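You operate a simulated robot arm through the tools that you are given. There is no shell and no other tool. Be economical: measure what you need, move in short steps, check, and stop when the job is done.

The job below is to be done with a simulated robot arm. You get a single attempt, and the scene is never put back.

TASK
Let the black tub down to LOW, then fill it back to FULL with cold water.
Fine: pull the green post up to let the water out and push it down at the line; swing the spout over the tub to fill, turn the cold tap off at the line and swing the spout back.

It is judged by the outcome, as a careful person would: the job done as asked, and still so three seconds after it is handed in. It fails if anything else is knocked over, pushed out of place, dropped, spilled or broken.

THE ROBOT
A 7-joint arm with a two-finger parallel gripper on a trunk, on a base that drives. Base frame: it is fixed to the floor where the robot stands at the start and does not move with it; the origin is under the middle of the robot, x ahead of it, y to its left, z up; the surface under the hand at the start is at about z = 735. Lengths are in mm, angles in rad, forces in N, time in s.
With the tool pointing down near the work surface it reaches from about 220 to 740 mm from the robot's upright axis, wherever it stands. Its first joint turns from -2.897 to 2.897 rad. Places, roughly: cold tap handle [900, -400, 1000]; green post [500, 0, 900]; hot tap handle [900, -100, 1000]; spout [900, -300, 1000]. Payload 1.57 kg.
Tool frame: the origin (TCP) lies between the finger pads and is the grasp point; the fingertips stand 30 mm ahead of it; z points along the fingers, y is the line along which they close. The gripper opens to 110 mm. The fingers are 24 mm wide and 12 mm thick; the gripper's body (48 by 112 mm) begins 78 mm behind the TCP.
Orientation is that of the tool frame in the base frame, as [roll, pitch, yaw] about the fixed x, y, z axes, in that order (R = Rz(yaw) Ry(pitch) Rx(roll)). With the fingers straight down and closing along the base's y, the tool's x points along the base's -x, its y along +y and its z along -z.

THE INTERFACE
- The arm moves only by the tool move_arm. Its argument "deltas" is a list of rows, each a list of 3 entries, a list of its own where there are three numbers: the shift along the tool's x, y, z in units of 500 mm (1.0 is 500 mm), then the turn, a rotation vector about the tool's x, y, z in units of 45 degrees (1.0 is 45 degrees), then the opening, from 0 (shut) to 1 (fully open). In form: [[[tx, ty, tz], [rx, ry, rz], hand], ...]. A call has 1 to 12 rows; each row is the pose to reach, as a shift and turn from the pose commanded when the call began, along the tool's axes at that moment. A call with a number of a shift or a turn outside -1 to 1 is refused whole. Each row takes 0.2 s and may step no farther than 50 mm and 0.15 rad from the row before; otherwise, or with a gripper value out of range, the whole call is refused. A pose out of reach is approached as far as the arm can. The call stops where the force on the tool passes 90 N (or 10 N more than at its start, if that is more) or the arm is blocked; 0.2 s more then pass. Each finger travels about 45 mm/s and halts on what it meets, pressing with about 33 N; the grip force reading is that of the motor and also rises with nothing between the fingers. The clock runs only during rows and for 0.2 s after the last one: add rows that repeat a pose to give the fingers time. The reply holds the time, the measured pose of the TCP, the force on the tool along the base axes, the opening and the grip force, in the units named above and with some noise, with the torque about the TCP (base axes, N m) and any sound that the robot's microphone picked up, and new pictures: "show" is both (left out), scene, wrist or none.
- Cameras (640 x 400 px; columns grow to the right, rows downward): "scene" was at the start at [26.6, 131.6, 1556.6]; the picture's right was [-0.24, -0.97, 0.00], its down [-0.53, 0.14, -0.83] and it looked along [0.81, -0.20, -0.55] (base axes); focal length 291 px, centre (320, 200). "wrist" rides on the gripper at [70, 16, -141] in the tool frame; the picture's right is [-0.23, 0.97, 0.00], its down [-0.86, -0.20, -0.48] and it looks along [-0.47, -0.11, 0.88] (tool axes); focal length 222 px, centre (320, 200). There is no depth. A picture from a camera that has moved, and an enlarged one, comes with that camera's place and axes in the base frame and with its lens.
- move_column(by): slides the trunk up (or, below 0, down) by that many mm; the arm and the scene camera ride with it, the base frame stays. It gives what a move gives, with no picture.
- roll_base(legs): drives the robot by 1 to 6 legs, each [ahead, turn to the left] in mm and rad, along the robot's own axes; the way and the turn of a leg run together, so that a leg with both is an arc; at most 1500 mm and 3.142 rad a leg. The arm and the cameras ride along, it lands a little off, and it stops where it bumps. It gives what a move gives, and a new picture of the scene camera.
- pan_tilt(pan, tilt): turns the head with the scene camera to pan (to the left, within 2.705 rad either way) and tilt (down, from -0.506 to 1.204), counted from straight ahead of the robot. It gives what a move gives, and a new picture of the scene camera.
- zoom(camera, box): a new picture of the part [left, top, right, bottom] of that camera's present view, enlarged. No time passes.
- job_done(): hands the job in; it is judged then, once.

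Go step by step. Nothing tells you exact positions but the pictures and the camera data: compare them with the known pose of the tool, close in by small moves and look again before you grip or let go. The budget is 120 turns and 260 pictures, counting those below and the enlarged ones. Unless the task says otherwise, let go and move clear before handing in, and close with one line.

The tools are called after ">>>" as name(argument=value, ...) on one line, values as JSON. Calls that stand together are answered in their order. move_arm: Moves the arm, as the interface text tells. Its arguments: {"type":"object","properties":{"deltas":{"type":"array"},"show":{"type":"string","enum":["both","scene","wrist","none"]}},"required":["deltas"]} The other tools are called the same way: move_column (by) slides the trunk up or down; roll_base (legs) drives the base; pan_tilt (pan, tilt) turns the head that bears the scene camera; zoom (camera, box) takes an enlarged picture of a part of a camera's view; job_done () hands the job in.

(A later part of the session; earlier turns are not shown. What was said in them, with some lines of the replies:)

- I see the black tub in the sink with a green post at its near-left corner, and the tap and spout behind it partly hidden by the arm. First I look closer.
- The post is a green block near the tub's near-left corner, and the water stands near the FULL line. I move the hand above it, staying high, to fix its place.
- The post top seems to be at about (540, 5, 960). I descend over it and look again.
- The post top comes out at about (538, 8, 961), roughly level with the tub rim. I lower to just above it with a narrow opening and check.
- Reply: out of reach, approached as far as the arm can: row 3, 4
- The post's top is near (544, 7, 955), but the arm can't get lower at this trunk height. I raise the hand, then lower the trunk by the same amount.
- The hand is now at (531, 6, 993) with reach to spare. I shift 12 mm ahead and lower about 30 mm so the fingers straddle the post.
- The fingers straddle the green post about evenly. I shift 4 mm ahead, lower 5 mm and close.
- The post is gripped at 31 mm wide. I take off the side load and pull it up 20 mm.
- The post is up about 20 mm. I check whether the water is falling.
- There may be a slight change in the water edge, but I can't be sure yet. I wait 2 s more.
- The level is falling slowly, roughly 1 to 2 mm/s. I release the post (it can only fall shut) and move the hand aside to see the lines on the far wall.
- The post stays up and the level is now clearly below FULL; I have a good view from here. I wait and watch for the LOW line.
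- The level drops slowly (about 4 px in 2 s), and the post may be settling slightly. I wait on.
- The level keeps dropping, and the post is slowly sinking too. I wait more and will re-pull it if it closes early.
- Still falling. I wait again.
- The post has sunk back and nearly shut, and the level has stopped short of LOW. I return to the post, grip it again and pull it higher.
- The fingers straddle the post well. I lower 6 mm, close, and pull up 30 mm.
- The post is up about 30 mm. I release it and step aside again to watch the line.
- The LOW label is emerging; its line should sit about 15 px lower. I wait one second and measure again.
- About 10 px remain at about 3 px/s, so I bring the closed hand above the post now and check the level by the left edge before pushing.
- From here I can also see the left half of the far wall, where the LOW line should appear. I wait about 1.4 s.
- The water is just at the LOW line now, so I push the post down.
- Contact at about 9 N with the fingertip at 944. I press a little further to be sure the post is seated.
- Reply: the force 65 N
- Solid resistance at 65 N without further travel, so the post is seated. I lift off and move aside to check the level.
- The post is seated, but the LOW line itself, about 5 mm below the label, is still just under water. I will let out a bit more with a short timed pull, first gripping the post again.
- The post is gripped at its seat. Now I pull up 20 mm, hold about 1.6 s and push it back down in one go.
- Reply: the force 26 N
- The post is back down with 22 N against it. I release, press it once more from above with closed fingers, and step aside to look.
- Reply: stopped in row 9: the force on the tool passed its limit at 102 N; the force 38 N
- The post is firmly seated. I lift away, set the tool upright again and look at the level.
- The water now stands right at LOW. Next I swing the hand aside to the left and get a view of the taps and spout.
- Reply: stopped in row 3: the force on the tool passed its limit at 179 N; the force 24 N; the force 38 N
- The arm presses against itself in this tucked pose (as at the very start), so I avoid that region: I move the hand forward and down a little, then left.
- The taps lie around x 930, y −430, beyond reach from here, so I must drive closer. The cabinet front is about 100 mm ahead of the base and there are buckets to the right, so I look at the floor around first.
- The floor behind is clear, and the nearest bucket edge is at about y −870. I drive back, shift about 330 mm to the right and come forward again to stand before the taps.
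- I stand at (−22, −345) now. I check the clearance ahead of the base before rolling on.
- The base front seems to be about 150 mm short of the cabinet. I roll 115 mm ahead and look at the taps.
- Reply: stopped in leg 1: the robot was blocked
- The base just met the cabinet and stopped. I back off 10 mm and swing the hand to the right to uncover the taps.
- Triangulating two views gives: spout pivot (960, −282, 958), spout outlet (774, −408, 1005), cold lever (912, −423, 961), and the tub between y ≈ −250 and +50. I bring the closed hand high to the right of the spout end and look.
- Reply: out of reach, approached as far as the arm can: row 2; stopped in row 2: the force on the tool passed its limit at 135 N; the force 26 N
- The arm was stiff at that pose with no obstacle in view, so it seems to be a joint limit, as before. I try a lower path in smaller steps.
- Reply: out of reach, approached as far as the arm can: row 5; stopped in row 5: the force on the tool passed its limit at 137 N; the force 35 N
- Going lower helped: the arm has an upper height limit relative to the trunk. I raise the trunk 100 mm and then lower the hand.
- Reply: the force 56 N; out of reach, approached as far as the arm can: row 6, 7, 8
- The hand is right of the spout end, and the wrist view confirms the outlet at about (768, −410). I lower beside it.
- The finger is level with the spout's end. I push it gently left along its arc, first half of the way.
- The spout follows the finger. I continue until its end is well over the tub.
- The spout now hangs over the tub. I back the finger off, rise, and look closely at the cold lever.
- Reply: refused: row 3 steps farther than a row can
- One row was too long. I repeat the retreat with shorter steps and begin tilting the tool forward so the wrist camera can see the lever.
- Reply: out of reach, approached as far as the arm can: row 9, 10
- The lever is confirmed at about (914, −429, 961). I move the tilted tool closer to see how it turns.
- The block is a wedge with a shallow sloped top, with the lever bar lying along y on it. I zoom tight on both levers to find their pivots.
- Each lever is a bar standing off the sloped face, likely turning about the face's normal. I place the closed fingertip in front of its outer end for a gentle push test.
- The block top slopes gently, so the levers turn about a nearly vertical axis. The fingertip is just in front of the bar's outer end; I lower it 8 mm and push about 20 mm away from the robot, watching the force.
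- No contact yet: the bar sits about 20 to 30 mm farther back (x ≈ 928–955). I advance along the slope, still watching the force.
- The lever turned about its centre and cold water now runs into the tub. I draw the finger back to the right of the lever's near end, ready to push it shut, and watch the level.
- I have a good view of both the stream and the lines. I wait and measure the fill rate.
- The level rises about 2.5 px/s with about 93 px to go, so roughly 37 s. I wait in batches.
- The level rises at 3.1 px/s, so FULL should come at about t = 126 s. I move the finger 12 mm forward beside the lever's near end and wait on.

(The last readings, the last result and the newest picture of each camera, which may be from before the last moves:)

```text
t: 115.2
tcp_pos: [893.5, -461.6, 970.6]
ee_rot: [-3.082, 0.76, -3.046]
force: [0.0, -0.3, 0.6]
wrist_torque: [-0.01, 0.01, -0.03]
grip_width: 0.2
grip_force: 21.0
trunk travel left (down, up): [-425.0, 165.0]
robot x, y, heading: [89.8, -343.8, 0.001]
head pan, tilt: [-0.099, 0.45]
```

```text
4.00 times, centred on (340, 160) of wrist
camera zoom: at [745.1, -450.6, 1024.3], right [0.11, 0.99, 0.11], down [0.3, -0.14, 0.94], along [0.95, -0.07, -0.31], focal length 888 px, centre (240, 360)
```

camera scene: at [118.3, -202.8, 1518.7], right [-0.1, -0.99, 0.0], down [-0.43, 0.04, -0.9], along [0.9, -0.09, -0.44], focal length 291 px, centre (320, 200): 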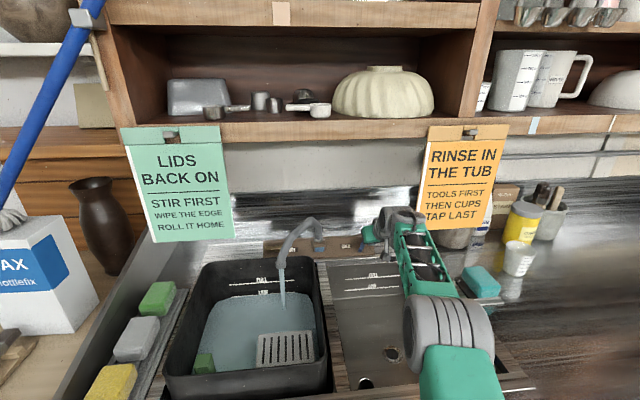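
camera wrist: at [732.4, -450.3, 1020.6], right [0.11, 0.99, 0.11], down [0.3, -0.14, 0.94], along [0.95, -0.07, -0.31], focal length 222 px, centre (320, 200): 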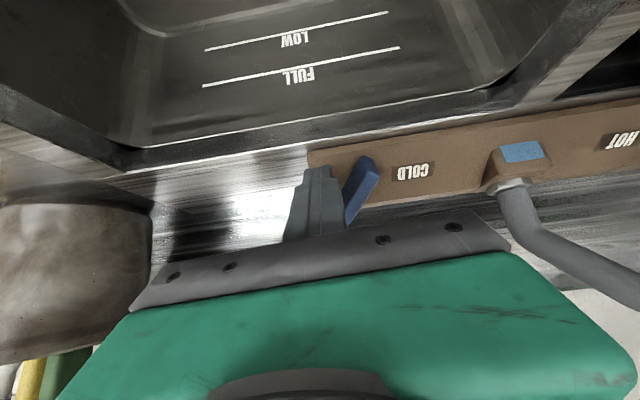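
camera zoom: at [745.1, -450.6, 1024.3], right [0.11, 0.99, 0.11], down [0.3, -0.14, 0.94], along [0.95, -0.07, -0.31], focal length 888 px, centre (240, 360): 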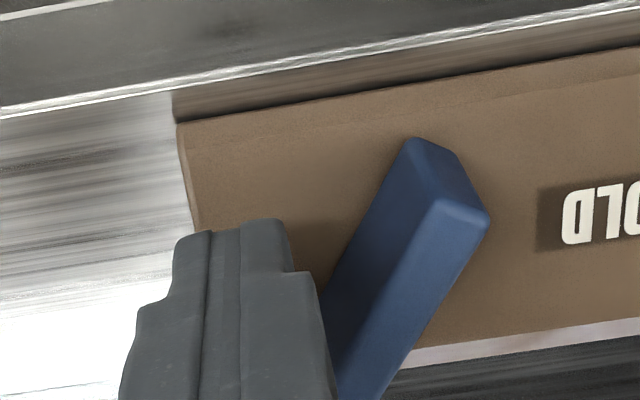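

About 36 px remain, which is 12 s. I wait 7.8 s more, then check.

>>> move_arm(deltas=[[[0, 0, 0], [0, 0, 0], 0], [[0, 0, 0], [0, 0, 0], 0], [[0, 0, 0], [0, 0, 0], 0], [[0, 0, 0], [0, 0, 0], 0], [[0, 0, 0], [0, 0, 0], 0], [[0, 0, 0], [0, 0, 0], 0], [[0, 0, 0], [0, 0, 0], 0], [[0, 0, 0], [0, 0, 0], 0], [[0, 0, 0], [0, 0, 0], 0], [[0, 0, 0], [0, 0, 0], 0], [[0, 0, 0], [0, 0, 0], 0], [[0, 0, 0], [0, 0, 0], 0]], show="none")

>>> move_arm(deltas=[[[0, 0, 0], [0, 0, 0], 0], [[0, 0, 0], [0, 0, 0], 0], [[0, 0, 0], [0, 0, 0], 0], [[0, 0, 0], [0, 0, 0], 0], [[0, 0, 0], [0, 0, 0], 0], [[0, 0, 0], [0, 0, 0], 0], [[0, 0, 0], [0, 0, 0], 0], [[0, 0, 0], [0, 0, 0], 0], [[0, 0, 0], [0, 0, 0], 0], [[0, 0, 0], [0, 0, 0], 0], [[0, 0, 0], [0, 0, 0], 0], [[0, 0, 0], [0, 0, 0], 0]], show="none")

>>> move_arm(deltas=[[[0, 0, 0], [0, 0, 0], 0], [[0, 0, 0], [0, 0, 0], 0], [[0, 0, 0], [0, 0, 0], 0], [[0, 0, 0], [0, 0, 0], 0], [[0, 0, 0], [0, 0, 0], 0], [[0, 0, 0], [0, 0, 0], 0], [[0, 0, 0], [0, 0, 0], 0], [[0, 0, 0], [0, 0, 0], 0], [[0, 0, 0], [0, 0, 0], 0], [[0, 0, 0], [0, 0, 0], 0], [[0, 0, 0], [0, 0, 0], 0], [[0, 0, 0], [0, 0, 0], 0]], show="none")

>>> zoom(camera="scene", box=[225, 270, 305, 320])

```text
t: 117.8
tcp_pos: [893.2, -461.1, 970.5]
ee_rot: [-3.082, 0.761, -3.046]
force: [-0.2, 0.0, -0.2]
wrist_torque: [0.02, 0.03, 0.02]
grip_width: 0.0
grip_force: 21.1
trunk travel left (down, up): [-425.0, 165.0]
robot x, y, heading: [84.7, -346.4, 0.004]
head pan, tilt: [-0.099, 0.45]
```

```text
t: 120.4
tcp_pos: [893.5, -461.0, 971.1]
ee_rot: [-3.081, 0.762, -3.048]
force: [-1.2, 0.0, 0.2]
wrist_torque: [-0.04, 0.03, -0.02]
grip_width: 0.0
grip_force: 21.2
trunk travel left (down, up): [-425.0, 165.0]
robot x, y, heading: [84.4, -346.3, 0.001]
head pan, tilt: [-0.099, 0.45]
```

```text
t: 123.0
tcp_pos: [894.0, -460.8, 969.8]
ee_rot: [-3.083, 0.761, -3.046]
force: [-0.8, 0.4, -0.1]
wrist_torque: [0.02, 0.0, -0.01]
grip_width: 0.0
grip_force: 20.9
trunk travel left (down, up): [-425.0, 165.0]
robot x, y, heading: [85.1, -346.3, 0.001]
head pan, tilt: [-0.099, 0.45]
```

```text
8.00 times, centred on (265, 295) of scene
camera zoom: at [118.2, -202.7, 1518.7], right [-0.1, -0.99, 0.0], down [-0.43, 0.04, -0.9], along [0.9, -0.09, -0.44], focal length 2328 px, centre (760, -560)
```

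zoom: 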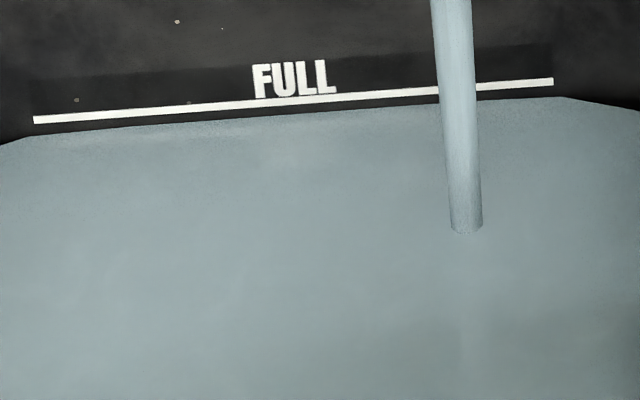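

About 13 px remain, so FULL comes at about t = 127.3. I wait 2.6 s and then push the lever shut.

>>> move_arm(deltas=[[[0, 0, 0], [0, 0, 0], 0], [[0, 0, 0], [0, 0, 0], 0], [[0, 0, 0], [0, 0, 0], 0], [[0, 0, 0], [0, 0, 0], 0], [[0, 0, 0], [0, 0, 0], 0], [[0, 0, 0], [0, 0, 0], 0], [[0, 0, 0], [0, 0, 0], 0], [[0, 0, 0], [0, 0, 0], 0], [[0, 0, 0], [0, 0, 0], 0], [[0, 0, 0], [0, 0, 0], 0], [[0, 0, 0], [0, 0, 0], 0], [[0, 0, 0], [0, 0, 0], 0]], show="none")

>>> move_arm(deltas=[[[-0.002, 0.024, 0.001], [0, 0, 0], 0], [[-0.005, 0.048, 0.002], [0, 0, 0], 0], [[-0.007, 0.072, 0.002], [0, 0, 0], 0], [[-0.013, 0.091, 0.005], [0, 0, 0], 0], [[-0.018, 0.107, 0.007], [0, 0, 0], 0], [[-0.023, 0.11, 0.009], [0, 0, 0], 0]])

>>> zoom(camera="wrist", box=[270, 110, 410, 210])

>>> zoom(camera="scene", box=[225, 260, 305, 310])

```text
t: 125.6
tcp_pos: [894.4, -461.0, 970.7]
ee_rot: [-3.081, 0.76, -3.044]
force: [-0.6, -0.7, 0.6]
wrist_torque: [-0.01, 0.02, -0.02]
grip_width: 0.0
grip_force: 21.7
trunk travel left (down, up): [-425.0, 165.0]
robot x, y, heading: [86.0, -344.9, 0.003]
head pan, tilt: [-0.099, 0.45]
```

```text
t: 127.0
tcp_pos: [894.2, -404.9, 961.6]
ee_rot: [-3.092, 0.732, -3.049]
force: [-58.1, -8.4, -24.5]
wrist_torque: [0.15, 1.53, -0.16]
grip_width: 0.0
grip_force: 21.4
trunk travel left (down, up): [-425.0, 165.0]
robot x, y, heading: [87.9, -342.9, -0.001]
head pan, tilt: [-0.099, 0.45]
camera scene: at [113.8, -204.2, 1518.7], right [-0.1, -0.99, 0.0], down [-0.43, 0.04, -0.9], along [0.9, -0.09, -0.43], focal length 291 px, centre (320, 200)
camera wrist: at [747.6, -394.6, 1019.1], right [0.11, 0.99, 0.11], down [0.32, -0.15, 0.93], along [0.94, -0.07, -0.34], focal length 222 px, centre (320, 200)
```

scene: 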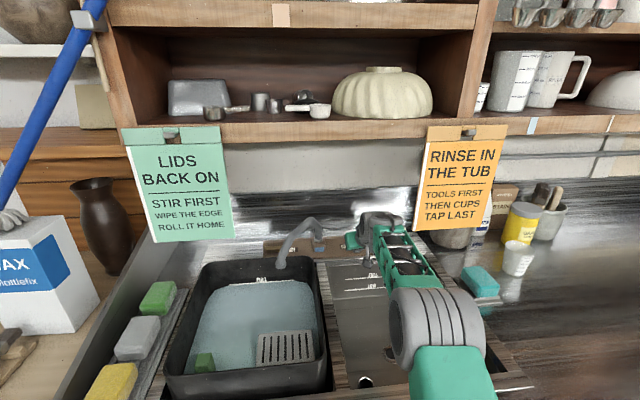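
wrist: 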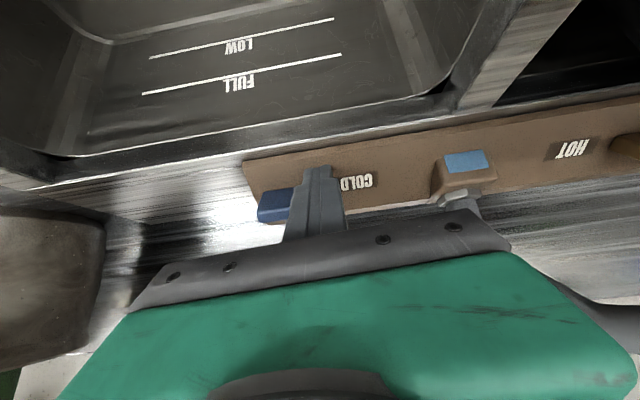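

```text
4.00 times, centred on (340, 160) of wrist
camera zoom: at [747.6, -394.6, 1019.1], right [0.11, 0.99, 0.11], down [0.32, -0.15, 0.93], along [0.94, -0.07, -0.34], focal length 888 px, centre (240, 360)
```

zoom: 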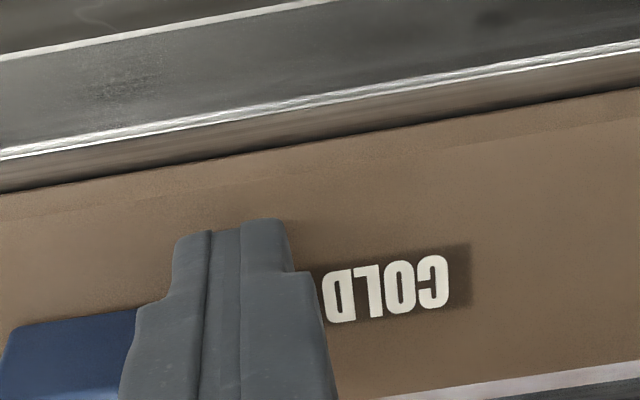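

```text
8.00 times, centred on (265, 285) of scene
camera zoom: at [113.8, -204.2, 1518.7], right [-0.1, -0.99, 0.0], down [-0.43, 0.04, -0.9], along [0.9, -0.09, -0.43], focal length 2328 px, centre (760, -480)
```

zoom: 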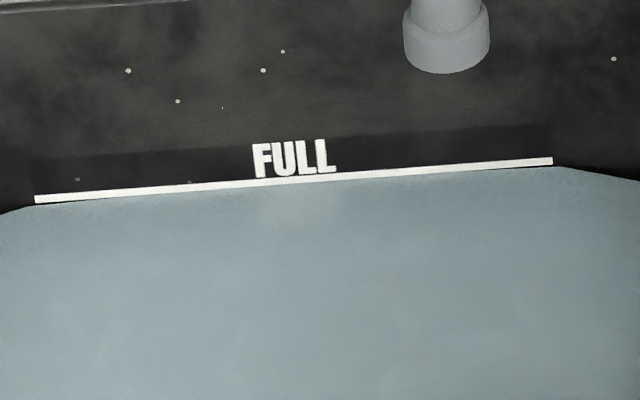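

The lever is shut against its stop, the stream has stopped and the water is at the FULL line. I back the finger off, rise, and check the lever and level.

>>> move_arm(deltas=[[[0.04, 0, -0.04], [0, 0, 0], 0], [[0.06, 0, -0.12], [0, 0, 0], 0], [[0.06, 0, -0.2], [0, 0, 0], 0], [[0.06, 0, -0.28], [0, 0.1, 0], 0], [[0.06, -0.02, -0.36], [0, 0.25, 0], 0]])

>>> zoom(camera="scene", box=[225, 260, 305, 310])

>>> zoom(camera="wrist", box=[240, 60, 640, 200])

```text
t: 128.2
tcp_pos: [755.6, -419.5, 1081.7]
ee_rot: [-3.091, 0.565, -3.06]
force: [-0.8, 0.1, -0.3]
wrist_torque: [-0.02, -0.05, 0.0]
grip_width: 0.0
grip_force: 21.5
trunk travel left (down, up): [-425.0, 165.0]
robot x, y, heading: [81.3, -350.0, -0.003]
head pan, tilt: [-0.099, 0.45]
camera scene: at [118.2, -202.8, 1518.6], right [-0.1, -0.99, 0.0], down [-0.43, 0.04, -0.9], along [0.9, -0.09, -0.44], focal length 291 px, centre (320, 200)
camera wrist: at [620.7, -406.3, 1163.2], right [0.14, 0.99, 0.08], down [0.47, -0.14, 0.87], along [0.87, -0.08, -0.49], focal length 222 px, centre (320, 200)
```

scene: 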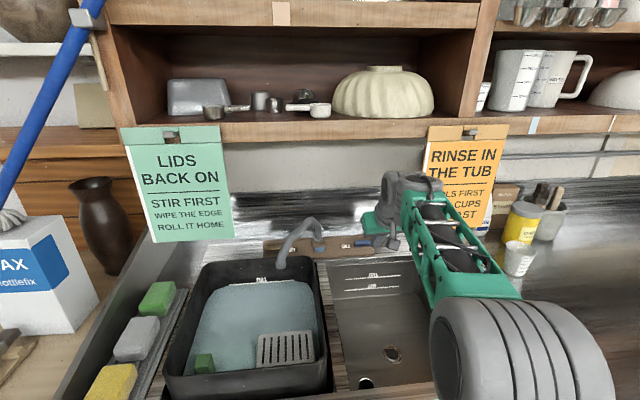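
wrist: 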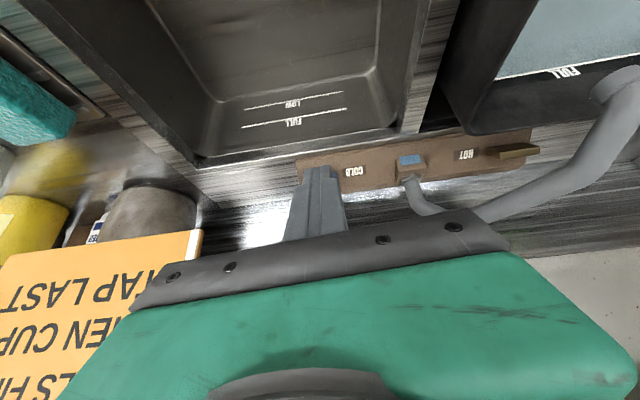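

```text
8.00 times, centred on (265, 285) of scene
camera zoom: at [118.2, -202.8, 1518.6], right [-0.1, -0.99, 0.0], down [-0.43, 0.04, -0.9], along [0.9, -0.09, -0.44], focal length 2328 px, centre (760, -480)
```

zoom: 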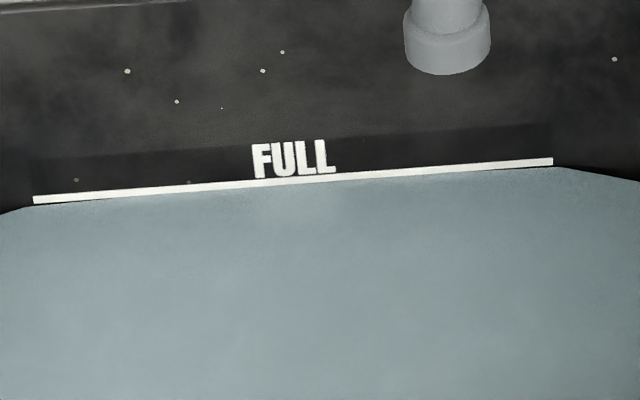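

```text
1.60 times, centred on (440, 130) of wrist
camera zoom: at [620.7, -406.3, 1163.2], right [0.14, 0.99, 0.08], down [0.47, -0.14, 0.87], along [0.87, -0.08, -0.49], focal length 355 px, centre (128, 312)
```

zoom: 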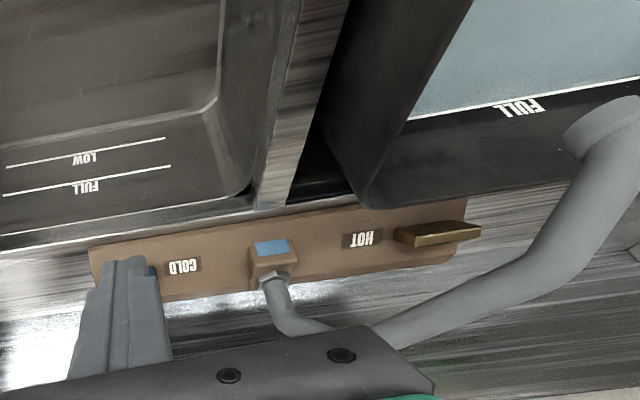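

The tub is at FULL and stays there. Now I set the tool upright, pass in front of the spout and go to its left side to push it back.

>>> move_arm(deltas=[[[0.04, 0, -0.025], [0, 0.17, 0], 0], [[0.08, 0, -0.05], [0, 0.34, 0], 0], [[0.12, 0, -0.075], [0, 0.51, 0], 0], [[0.16, 0, -0.1], [0, 0.68, 0], 0]], show="none")

>>> move_arm(deltas=[[[0.01, 0.09, 0.02], [0, 0, 0], 0], [[0.02, 0.18, 0.03], [0, 0, 0], 0], [[0.02, 0.27, 0.03], [0, 0, 0], 0], [[0.02, 0.36, 0.03], [0, 0, 0], 0], [[0.02, 0.45, 0.03], [0, 0, 0], 0], [[0.02, 0.54, 0.03], [0, 0, 0], 0], [[0.02, 0.62, 0.02], [0, 0, 0], 0]])

```text
t: 129.2
tcp_pos: [662.3, -422.3, 1080.5]
ee_rot: [-3.1, 0.027, -3.084]
force: [-0.2, -0.4, -0.4]
wrist_torque: [0.03, -0.04, 0.02]
grip_width: 0.3
grip_force: 21.1
trunk travel left (down, up): [-425.0, 165.0]
robot x, y, heading: [83.9, -347.5, 0.002]
head pan, tilt: [-0.099, 0.45]
```

```text
t: 130.8
tcp_pos: [631.4, -115.9, 1057.5]
ee_rot: [-3.1, 0.032, -3.087]
force: [-0.9, 0.5, 0.8]
wrist_torque: [0.04, 0.0, 0.04]
grip_width: 0.0
grip_force: 21.0
out of reach, approached as far as the arm can: row 7
trunk travel left (down, up): [-425.0, 165.0]
robot x, y, heading: [86.8, -348.2, -0.002]
head pan, tilt: [-0.099, 0.45]
camera scene: at [117.5, -202.9, 1518.7], right [-0.1, -0.99, 0.0], down [-0.43, 0.04, -0.9], along [0.9, -0.09, -0.43], focal length 291 px, centre (320, 200)
camera wrist: at [555.3, -97.4, 1194.9], right [0.17, 0.98, -0.03], down [0.85, -0.13, 0.51], along [0.5, -0.12, -0.86], focal length 222 px, centre (320, 200)
```

scene: 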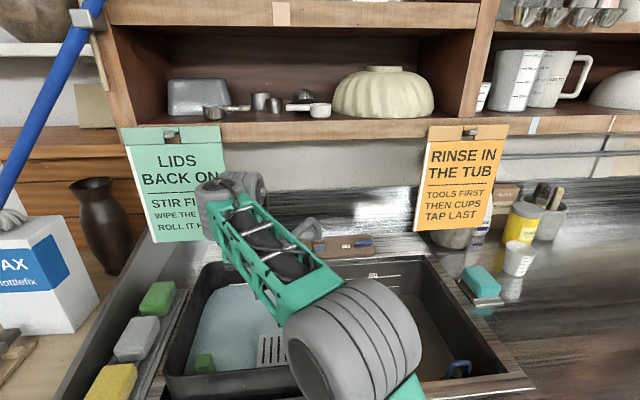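
wrist: 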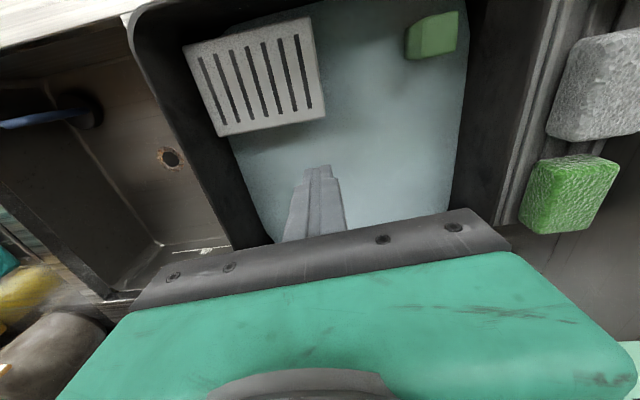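

The lever stays shut. The hand is left of the spout line; I move it forward to the spout's left side, turning the tool with the arm to ease the reach.

>>> move_arm(deltas=[[[-0.02, 0.01, 0], [0, 0, -0.15], 0], [[-0.08, 0.02, 0], [0, 0, -0.3], 0], [[-0.15, 0.02, 0], [0, 0, -0.38], 0], [[-0.22, 0.02, 0], [0, 0, -0.38], 0]])

>>> zoom(camera="scene", box=[200, 190, 360, 310])

```text
t: 131.8
tcp_pos: [725.3, -95.4, 1054.0]
ee_rot: [-3.09, 0.019, -2.787]
force: [0.6, 0.1, 0.9]
wrist_torque: [0.07, -0.03, -0.02]
grip_width: 0.3
grip_force: 21.1
out of reach, approached as far as the arm can: row 1, 2, 3, 4
trunk travel left (down, up): [-425.0, 165.0]
robot x, y, heading: [85.7, -348.0, -0.004]
head pan, tilt: [-0.099, 0.45]
camera scene: at [116.5, -204.1, 1519.0], right [-0.1, -0.99, 0.0], down [-0.43, 0.04, -0.9], along [0.9, -0.09, -0.43], focal length 291 px, centre (320, 200)
camera wrist: at [648.9, -99.0, 1193.9], right [-0.12, 0.99, -0.05], down [0.85, 0.13, 0.5], along [0.51, 0.02, -0.86], focal length 222 px, centre (320, 200)
```

scene: 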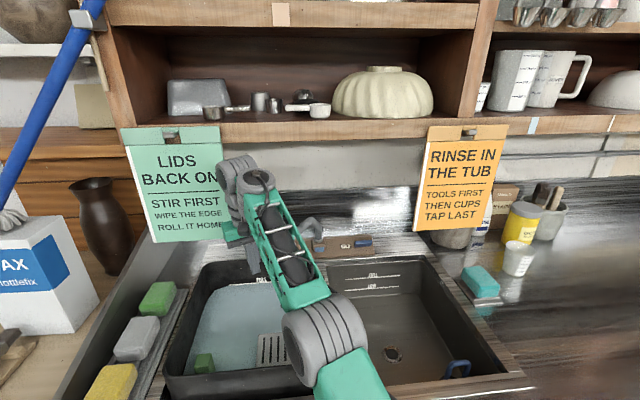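
wrist: 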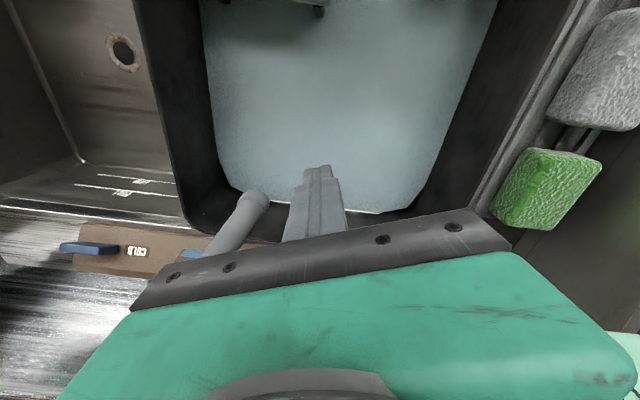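

```text
3.33 times, centred on (280, 250) of scene
camera zoom: at [116.5, -204.1, 1519.0], right [-0.1, -0.99, 0.0], down [-0.43, 0.04, -0.9], along [0.9, -0.09, -0.43], focal length 970 px, centre (453, 33)
```

zoom: 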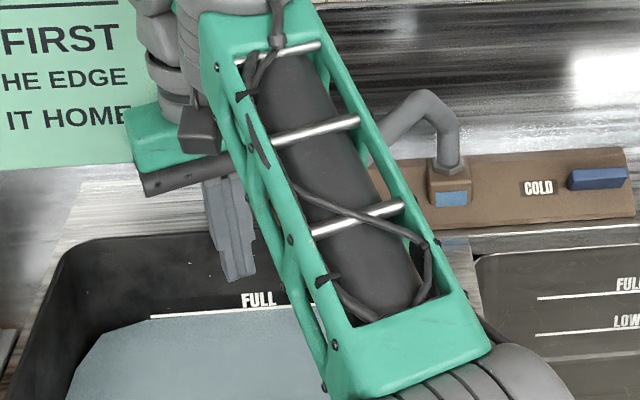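

The wrist view shows the spout end at (767, −158), just right of the finger. I advance and lower beside it on the left.

>>> move_arm(deltas=[[[-0.02, -0.005, 0.03], [0, 0, 0], 0], [[-0.05, -0.018, 0.05], [0, 0, 0], 0], [[-0.069, -0.026, 0.066], [0, 0, 0], 0]])

```text
t: 132.6
tcp_pos: [744.4, -102.6, 1018.4]
ee_rot: [-3.091, 0.018, -2.788]
force: [0.2, 0.1, -0.7]
wrist_torque: [-0.01, -0.01, 0.06]
grip_width: 0.0
grip_force: 21.8
out of reach, approached as far as the arm can: row 2, 3
trunk travel left (down, up): [-425.0, 165.0]
robot x, y, heading: [86.3, -348.1, -0.001]
head pan, tilt: [-0.099, 0.45]
camera scene: at [118.5, -202.4, 1518.7], right [-0.1, -0.99, 0.0], down [-0.43, 0.04, -0.9], along [0.9, -0.09, -0.44], focal length 291 px, centre (320, 200)
camera wrist: at [669.3, -104.6, 1158.4], right [-0.12, 0.99, -0.05], down [0.85, 0.13, 0.5], along [0.5, 0.02, -0.86], focal length 222 px, centre (320, 200)
```

scene: 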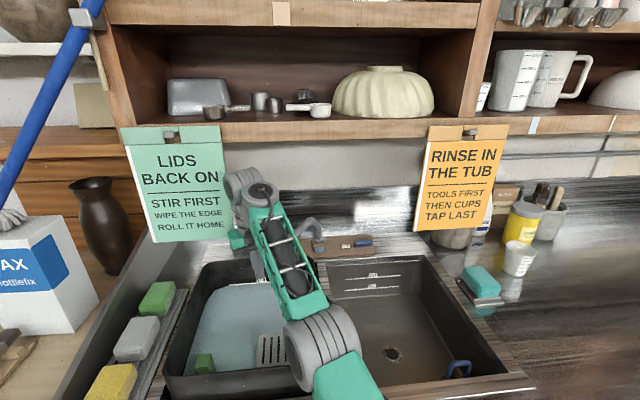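
wrist: 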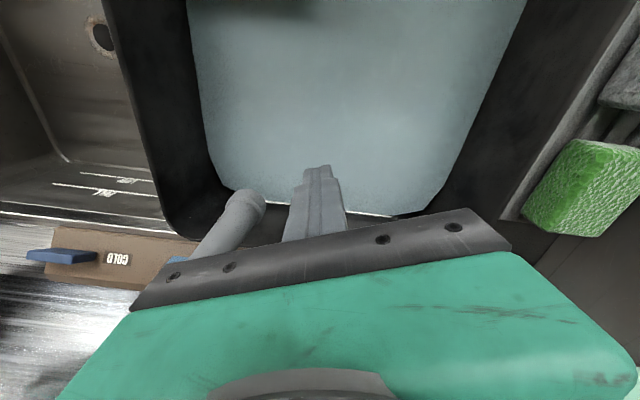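

I'm at the reach limit in x here. Moving right and tilting the tool slightly forward brings the finger fully beside the spout end.

>>> move_arm(deltas=[[[-0.004, -0.02, 0], [0, -0.1, 0], 0], [[-0.008, -0.04, 0], [0, -0.19, 0], 0]])

>>> zoom(camera="wrist", box=[180, 120, 400, 250])

```text
t: 133.2
tcp_pos: [768.2, -113.4, 1026.3]
ee_rot: [-3.089, 0.165, -2.781]
force: [0.4, -0.1, -1.0]
wrist_torque: [-0.03, 0.02, -0.01]
grip_width: 0.2
grip_force: 21.2
out of reach, approached as far as the arm can: row 2
trunk travel left (down, up): [-425.0, 165.0]
robot x, y, heading: [87.1, -346.8, -0.003]
head pan, tilt: [-0.099, 0.45]
camera scene: at [118.5, -202.6, 1518.6], right [-0.1, -0.99, 0.0], down [-0.43, 0.04, -0.9], along [0.9, -0.09, -0.44], focal length 291 px, centre (320, 200)
camera wrist: at [674.9, -124.2, 1154.1], right [-0.13, 0.99, -0.01], down [0.78, 0.11, 0.62], along [0.62, 0.07, -0.78], focal length 222 px, centre (320, 200)
```

scene: 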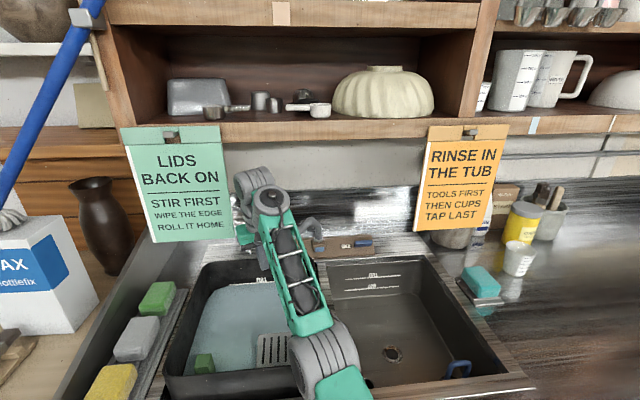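
wrist: 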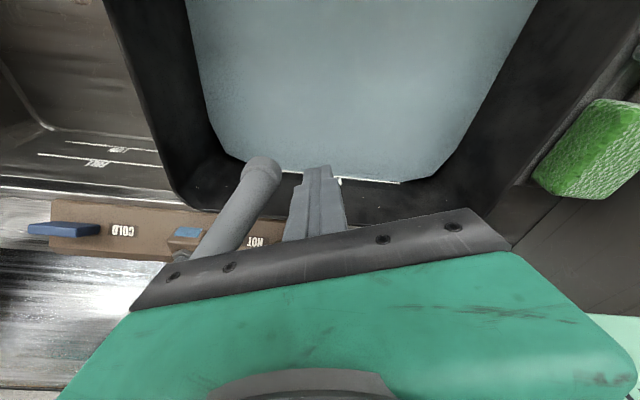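

```text
2.91 times, centred on (290, 185) of wrist
camera zoom: at [674.9, -124.2, 1154.1], right [-0.13, 0.99, -0.01], down [0.78, 0.11, 0.62], along [0.62, 0.07, -0.78], focal length 646 px, centre (407, 244)
```

zoom: 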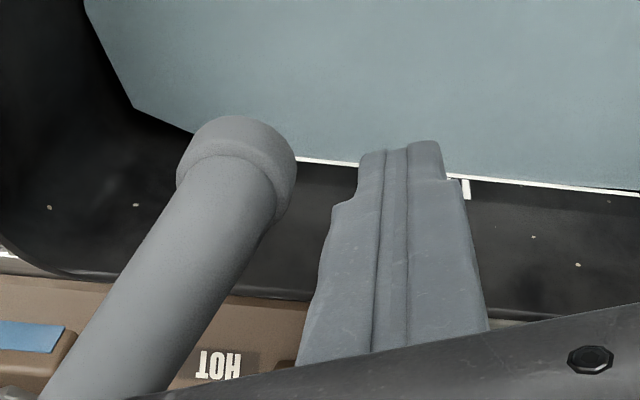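

The finger is level with the spout end on its left side. I push it back to the right along its arc, first half.

>>> move_arm(deltas=[[[0.019, -0.046, -0.001], [0, 0, 0], 0], [[0.036, -0.068, -0.003], [0, 0, 0], 0], [[0.056, -0.083, -0.005], [0, 0, 0], 0], [[0.085, -0.111, -0.009], [0, 0, 0], 0], [[0.115, -0.14, -0.012], [0, 0, 0], 0], [[0.142, -0.172, -0.015], [0, 0, 0], 0], [[0.165, -0.204, -0.017], [0, 0, 0], 0], [[0.184, -0.24, -0.019], [0, 0, 0], 0], [[0.2, -0.276, -0.02], [0, 0, 0], 0]])

>>> zoom(camera="wrist", box=[180, 120, 400, 250])

```text
t: 135.2
tcp_pos: [721.8, -279.8, 1028.7]
ee_rot: [-3.089, 0.166, -2.78]
force: [0.0, 0.1, 0.3]
wrist_torque: [0.0, 0.03, 0.0]
grip_width: 0.0
grip_force: 21.1
out of reach, approached as far as the arm can: row 1, 2, 3, 4, 5, 6
trunk travel left (down, up): [-425.0, 165.0]
robot x, y, heading: [84.6, -344.8, -0.001]
head pan, tilt: [-0.099, 0.45]
camera scene: at [118.1, -202.8, 1518.6], right [-0.1, -0.99, 0.0], down [-0.43, 0.04, -0.9], along [0.9, -0.09, -0.44], focal length 291 px, centre (320, 200)
camera wrist: at [627.6, -289.1, 1155.9], right [-0.13, 0.99, -0.01], down [0.77, 0.11, 0.62], along [0.62, 0.07, -0.78], focal length 222 px, centre (320, 200)
```

scene: 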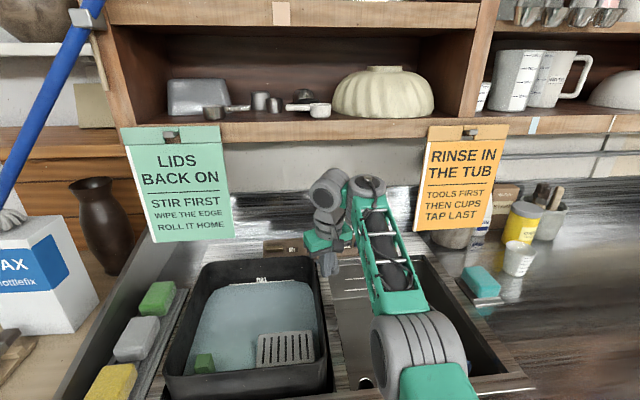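
wrist: 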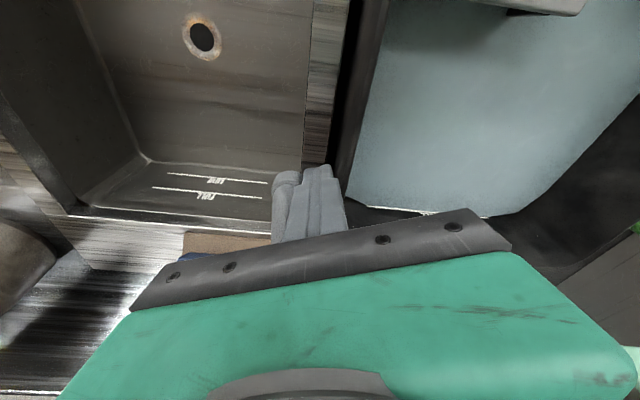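

```text
2.91 times, centred on (290, 185) of wrist
camera zoom: at [627.6, -289.1, 1155.9], right [-0.13, 0.99, -0.01], down [0.77, 0.11, 0.62], along [0.62, 0.07, -0.78], focal length 646 px, centre (407, 244)
```

zoom: 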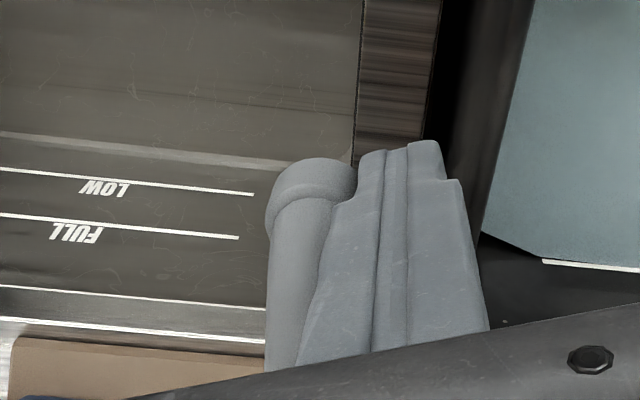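

It follows well. I push on nearly to its starting place.

>>> move_arm(deltas=[[[0.013, -0.036, 0], [0, 0, 0], 0], [[0.023, -0.074, 0], [0, 0, 0], 0], [[0.03, -0.115, 0.001], [0, 0, 0], 0], [[0.035, -0.156, 0.002], [0, 0, 0], 0], [[0.034, -0.194, 0.004], [0, 0, 0], 0]])

>>> zoom(camera="scene", box=[320, 200, 440, 290])

```text
t: 136.4
tcp_pos: [741.1, -376.4, 1026.5]
ee_rot: [-3.088, 0.166, -2.781]
force: [0.7, -0.3, 0.0]
wrist_torque: [0.02, 0.0, 0.03]
grip_width: 0.0
grip_force: 21.6
trunk travel left (down, up): [-425.0, 165.0]
robot x, y, heading: [85.7, -348.4, -0.003]
head pan, tilt: [-0.099, 0.45]
camera scene: at [118.3, -203.0, 1518.7], right [-0.1, -0.99, 0.0], down [-0.43, 0.04, -0.9], along [0.9, -0.09, -0.44], focal length 291 px, centre (320, 200)
camera wrist: at [647.5, -386.5, 1154.7], right [-0.13, 0.99, -0.01], down [0.78, 0.11, 0.62], along [0.62, 0.07, -0.78], focal length 222 px, centre (320, 200)
```

scene: 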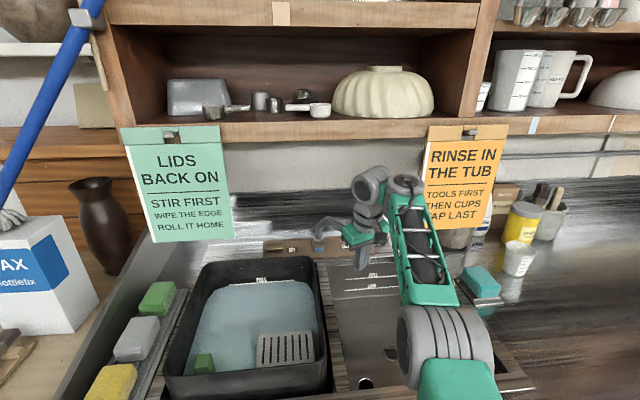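
wrist: 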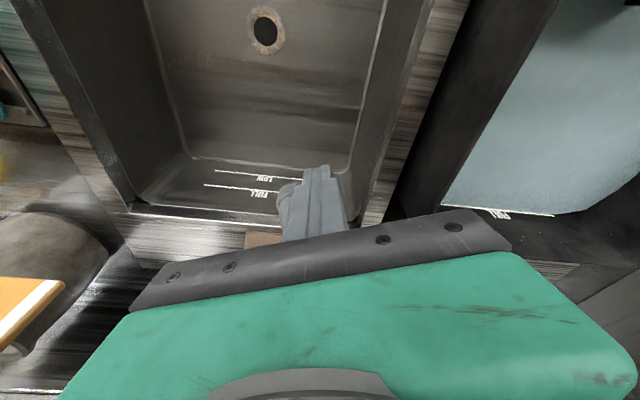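

```text
4.44 times, centred on (380, 245) of scene
camera zoom: at [118.3, -203.0, 1518.7], right [-0.1, -0.99, 0.0], down [-0.43, 0.04, -0.9], along [0.9, -0.09, -0.44], focal length 1293 px, centre (53, 0)
```

zoom: 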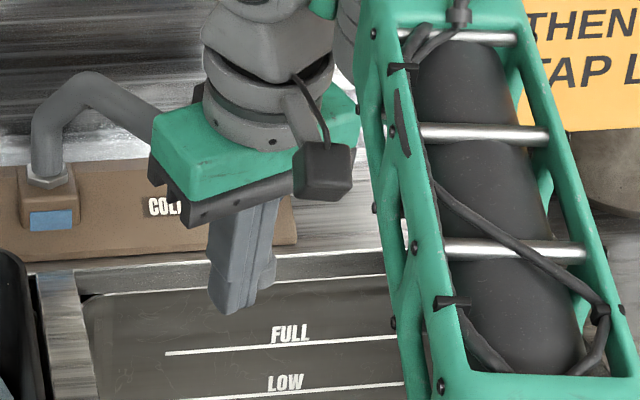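

The outlet is about 12 mm short of its first place. One more small push.

>>> move_arm(deltas=[[[-0.001, -0.014, 0.001], [0, 0, 0], 0], [[-0.002, -0.028, 0.001], [0, 0, 0], 0]], show="none")

>>> zoom(camera="scene", box=[320, 200, 440, 290])

```text
t: 137.0
tcp_pos: [746.0, -388.7, 1028.0]
ee_rot: [-3.091, 0.166, -2.78]
force: [0.7, -0.6, 0.6]
wrist_torque: [-0.03, 0.0, 0.0]
grip_width: 0.3
grip_force: 21.8
trunk travel left (down, up): [-425.0, 165.0]
robot x, y, heading: [82.5, -348.0, -0.005]
head pan, tilt: [-0.099, 0.45]
```

```text
4.44 times, centred on (380, 245) of scene
camera zoom: at [118.2, -202.9, 1518.7], right [-0.1, -0.99, 0.0], down [-0.43, 0.04, -0.9], along [0.9, -0.09, -0.44], focal length 1293 px, centre (53, 0)
```

zoom: 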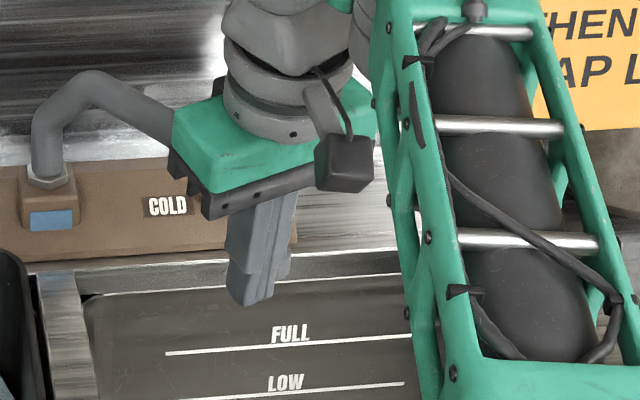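

The outlet is back within a few millimetres. I back the finger off to the left, withdraw towards the robot and check everything.

>>> move_arm(deltas=[[[0.015, 0.04, 0], [0, 0, 0], 0], [[0.06, 0.08, -0.02], [0, 0, 0], 0], [[0.14, 0.08, -0.05], [0, 0.05, 0], 0], [[0.22, 0.06, -0.06], [0, 0.1, 0], 0], [[0.3, 0.02, -0.06], [0, 0.15, 0], 0], [[0.36, -0.04, -0.06], [0, 0.19, 0], 0], [[0.38, -0.12, -0.06], [0, 0.19, 0], 0], [[0.38, -0.2, -0.06], [0, 0.19, 0], 0], [[0.38, -0.28, -0.06], [0, 0.19, 0], 0], [[0.38, -0.36, -0.06], [0, 0.19, 0], 0]], show="scene")

>>> zoom(camera="scene", box=[320, 200, 440, 290])

>>> zoom(camera="scene", box=[225, 260, 305, 310])

```text
t: 139.2
tcp_pos: [628.5, -623.4, 1032.9]
ee_rot: [-3.092, 0.018, -2.787]
force: [0.1, 0.1, 0.7]
wrist_torque: [-0.02, -0.02, 0.03]
grip_width: 0.0
grip_force: 21.5
trunk travel left (down, up): [-425.0, 165.0]
robot x, y, heading: [88.7, -345.0, 0.003]
head pan, tilt: [-0.099, 0.45]
camera scene: at [118.4, -203.2, 1518.7], right [-0.1, -0.99, 0.0], down [-0.43, 0.04, -0.9], along [0.9, -0.09, -0.44], focal length 291 px, centre (320, 200)
```

scene: 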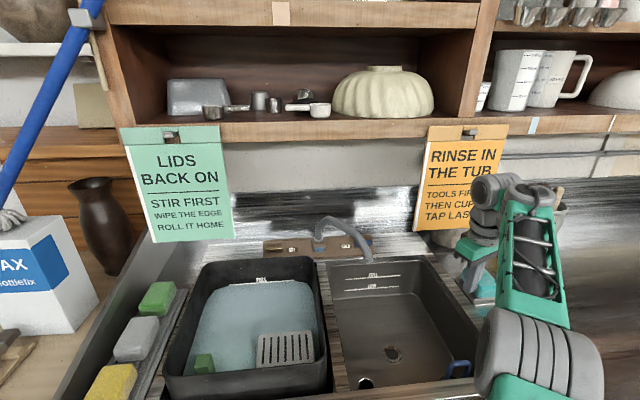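

```text
4.44 times, centred on (380, 245) of scene
camera zoom: at [118.4, -203.2, 1518.7], right [-0.1, -0.99, 0.0], down [-0.43, 0.04, -0.9], along [0.9, -0.09, -0.44], focal length 1293 px, centre (53, 0)
```

zoom: 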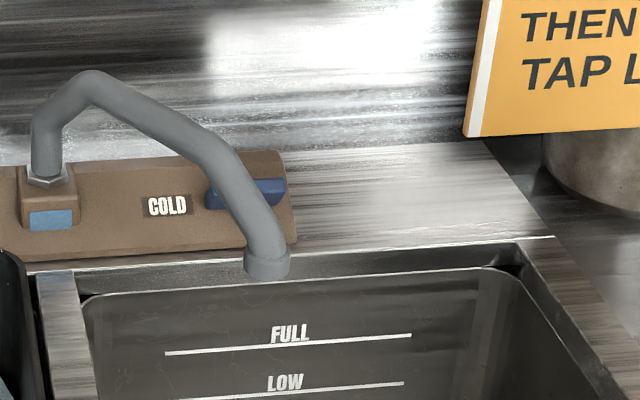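

```text
8.00 times, centred on (265, 285) of scene
camera zoom: at [118.4, -203.2, 1518.7], right [-0.1, -0.99, 0.0], down [-0.43, 0.04, -0.9], along [0.9, -0.09, -0.44], focal length 2328 px, centre (760, -480)
```

zoom: 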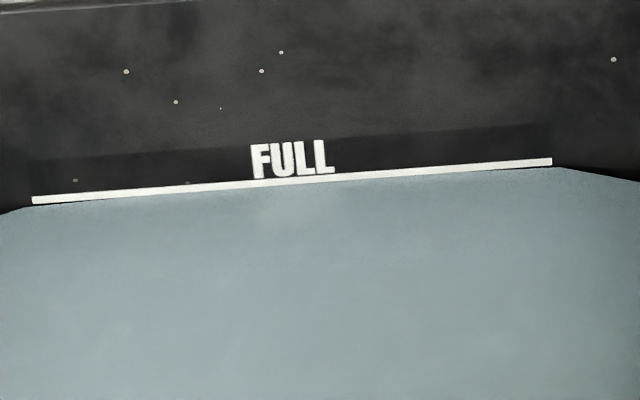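

The spout is back in its place, the cold lever is shut, the post is seated and the water holds at FULL; the hand is clear. I hand the job in.

>>> job_done()

```text
The job is handed in.
```

The black tub was let down to LOW, refilled to FULL with cold water, the cold tap turned off, and the spout swung back to within about 2 mm of where it started.
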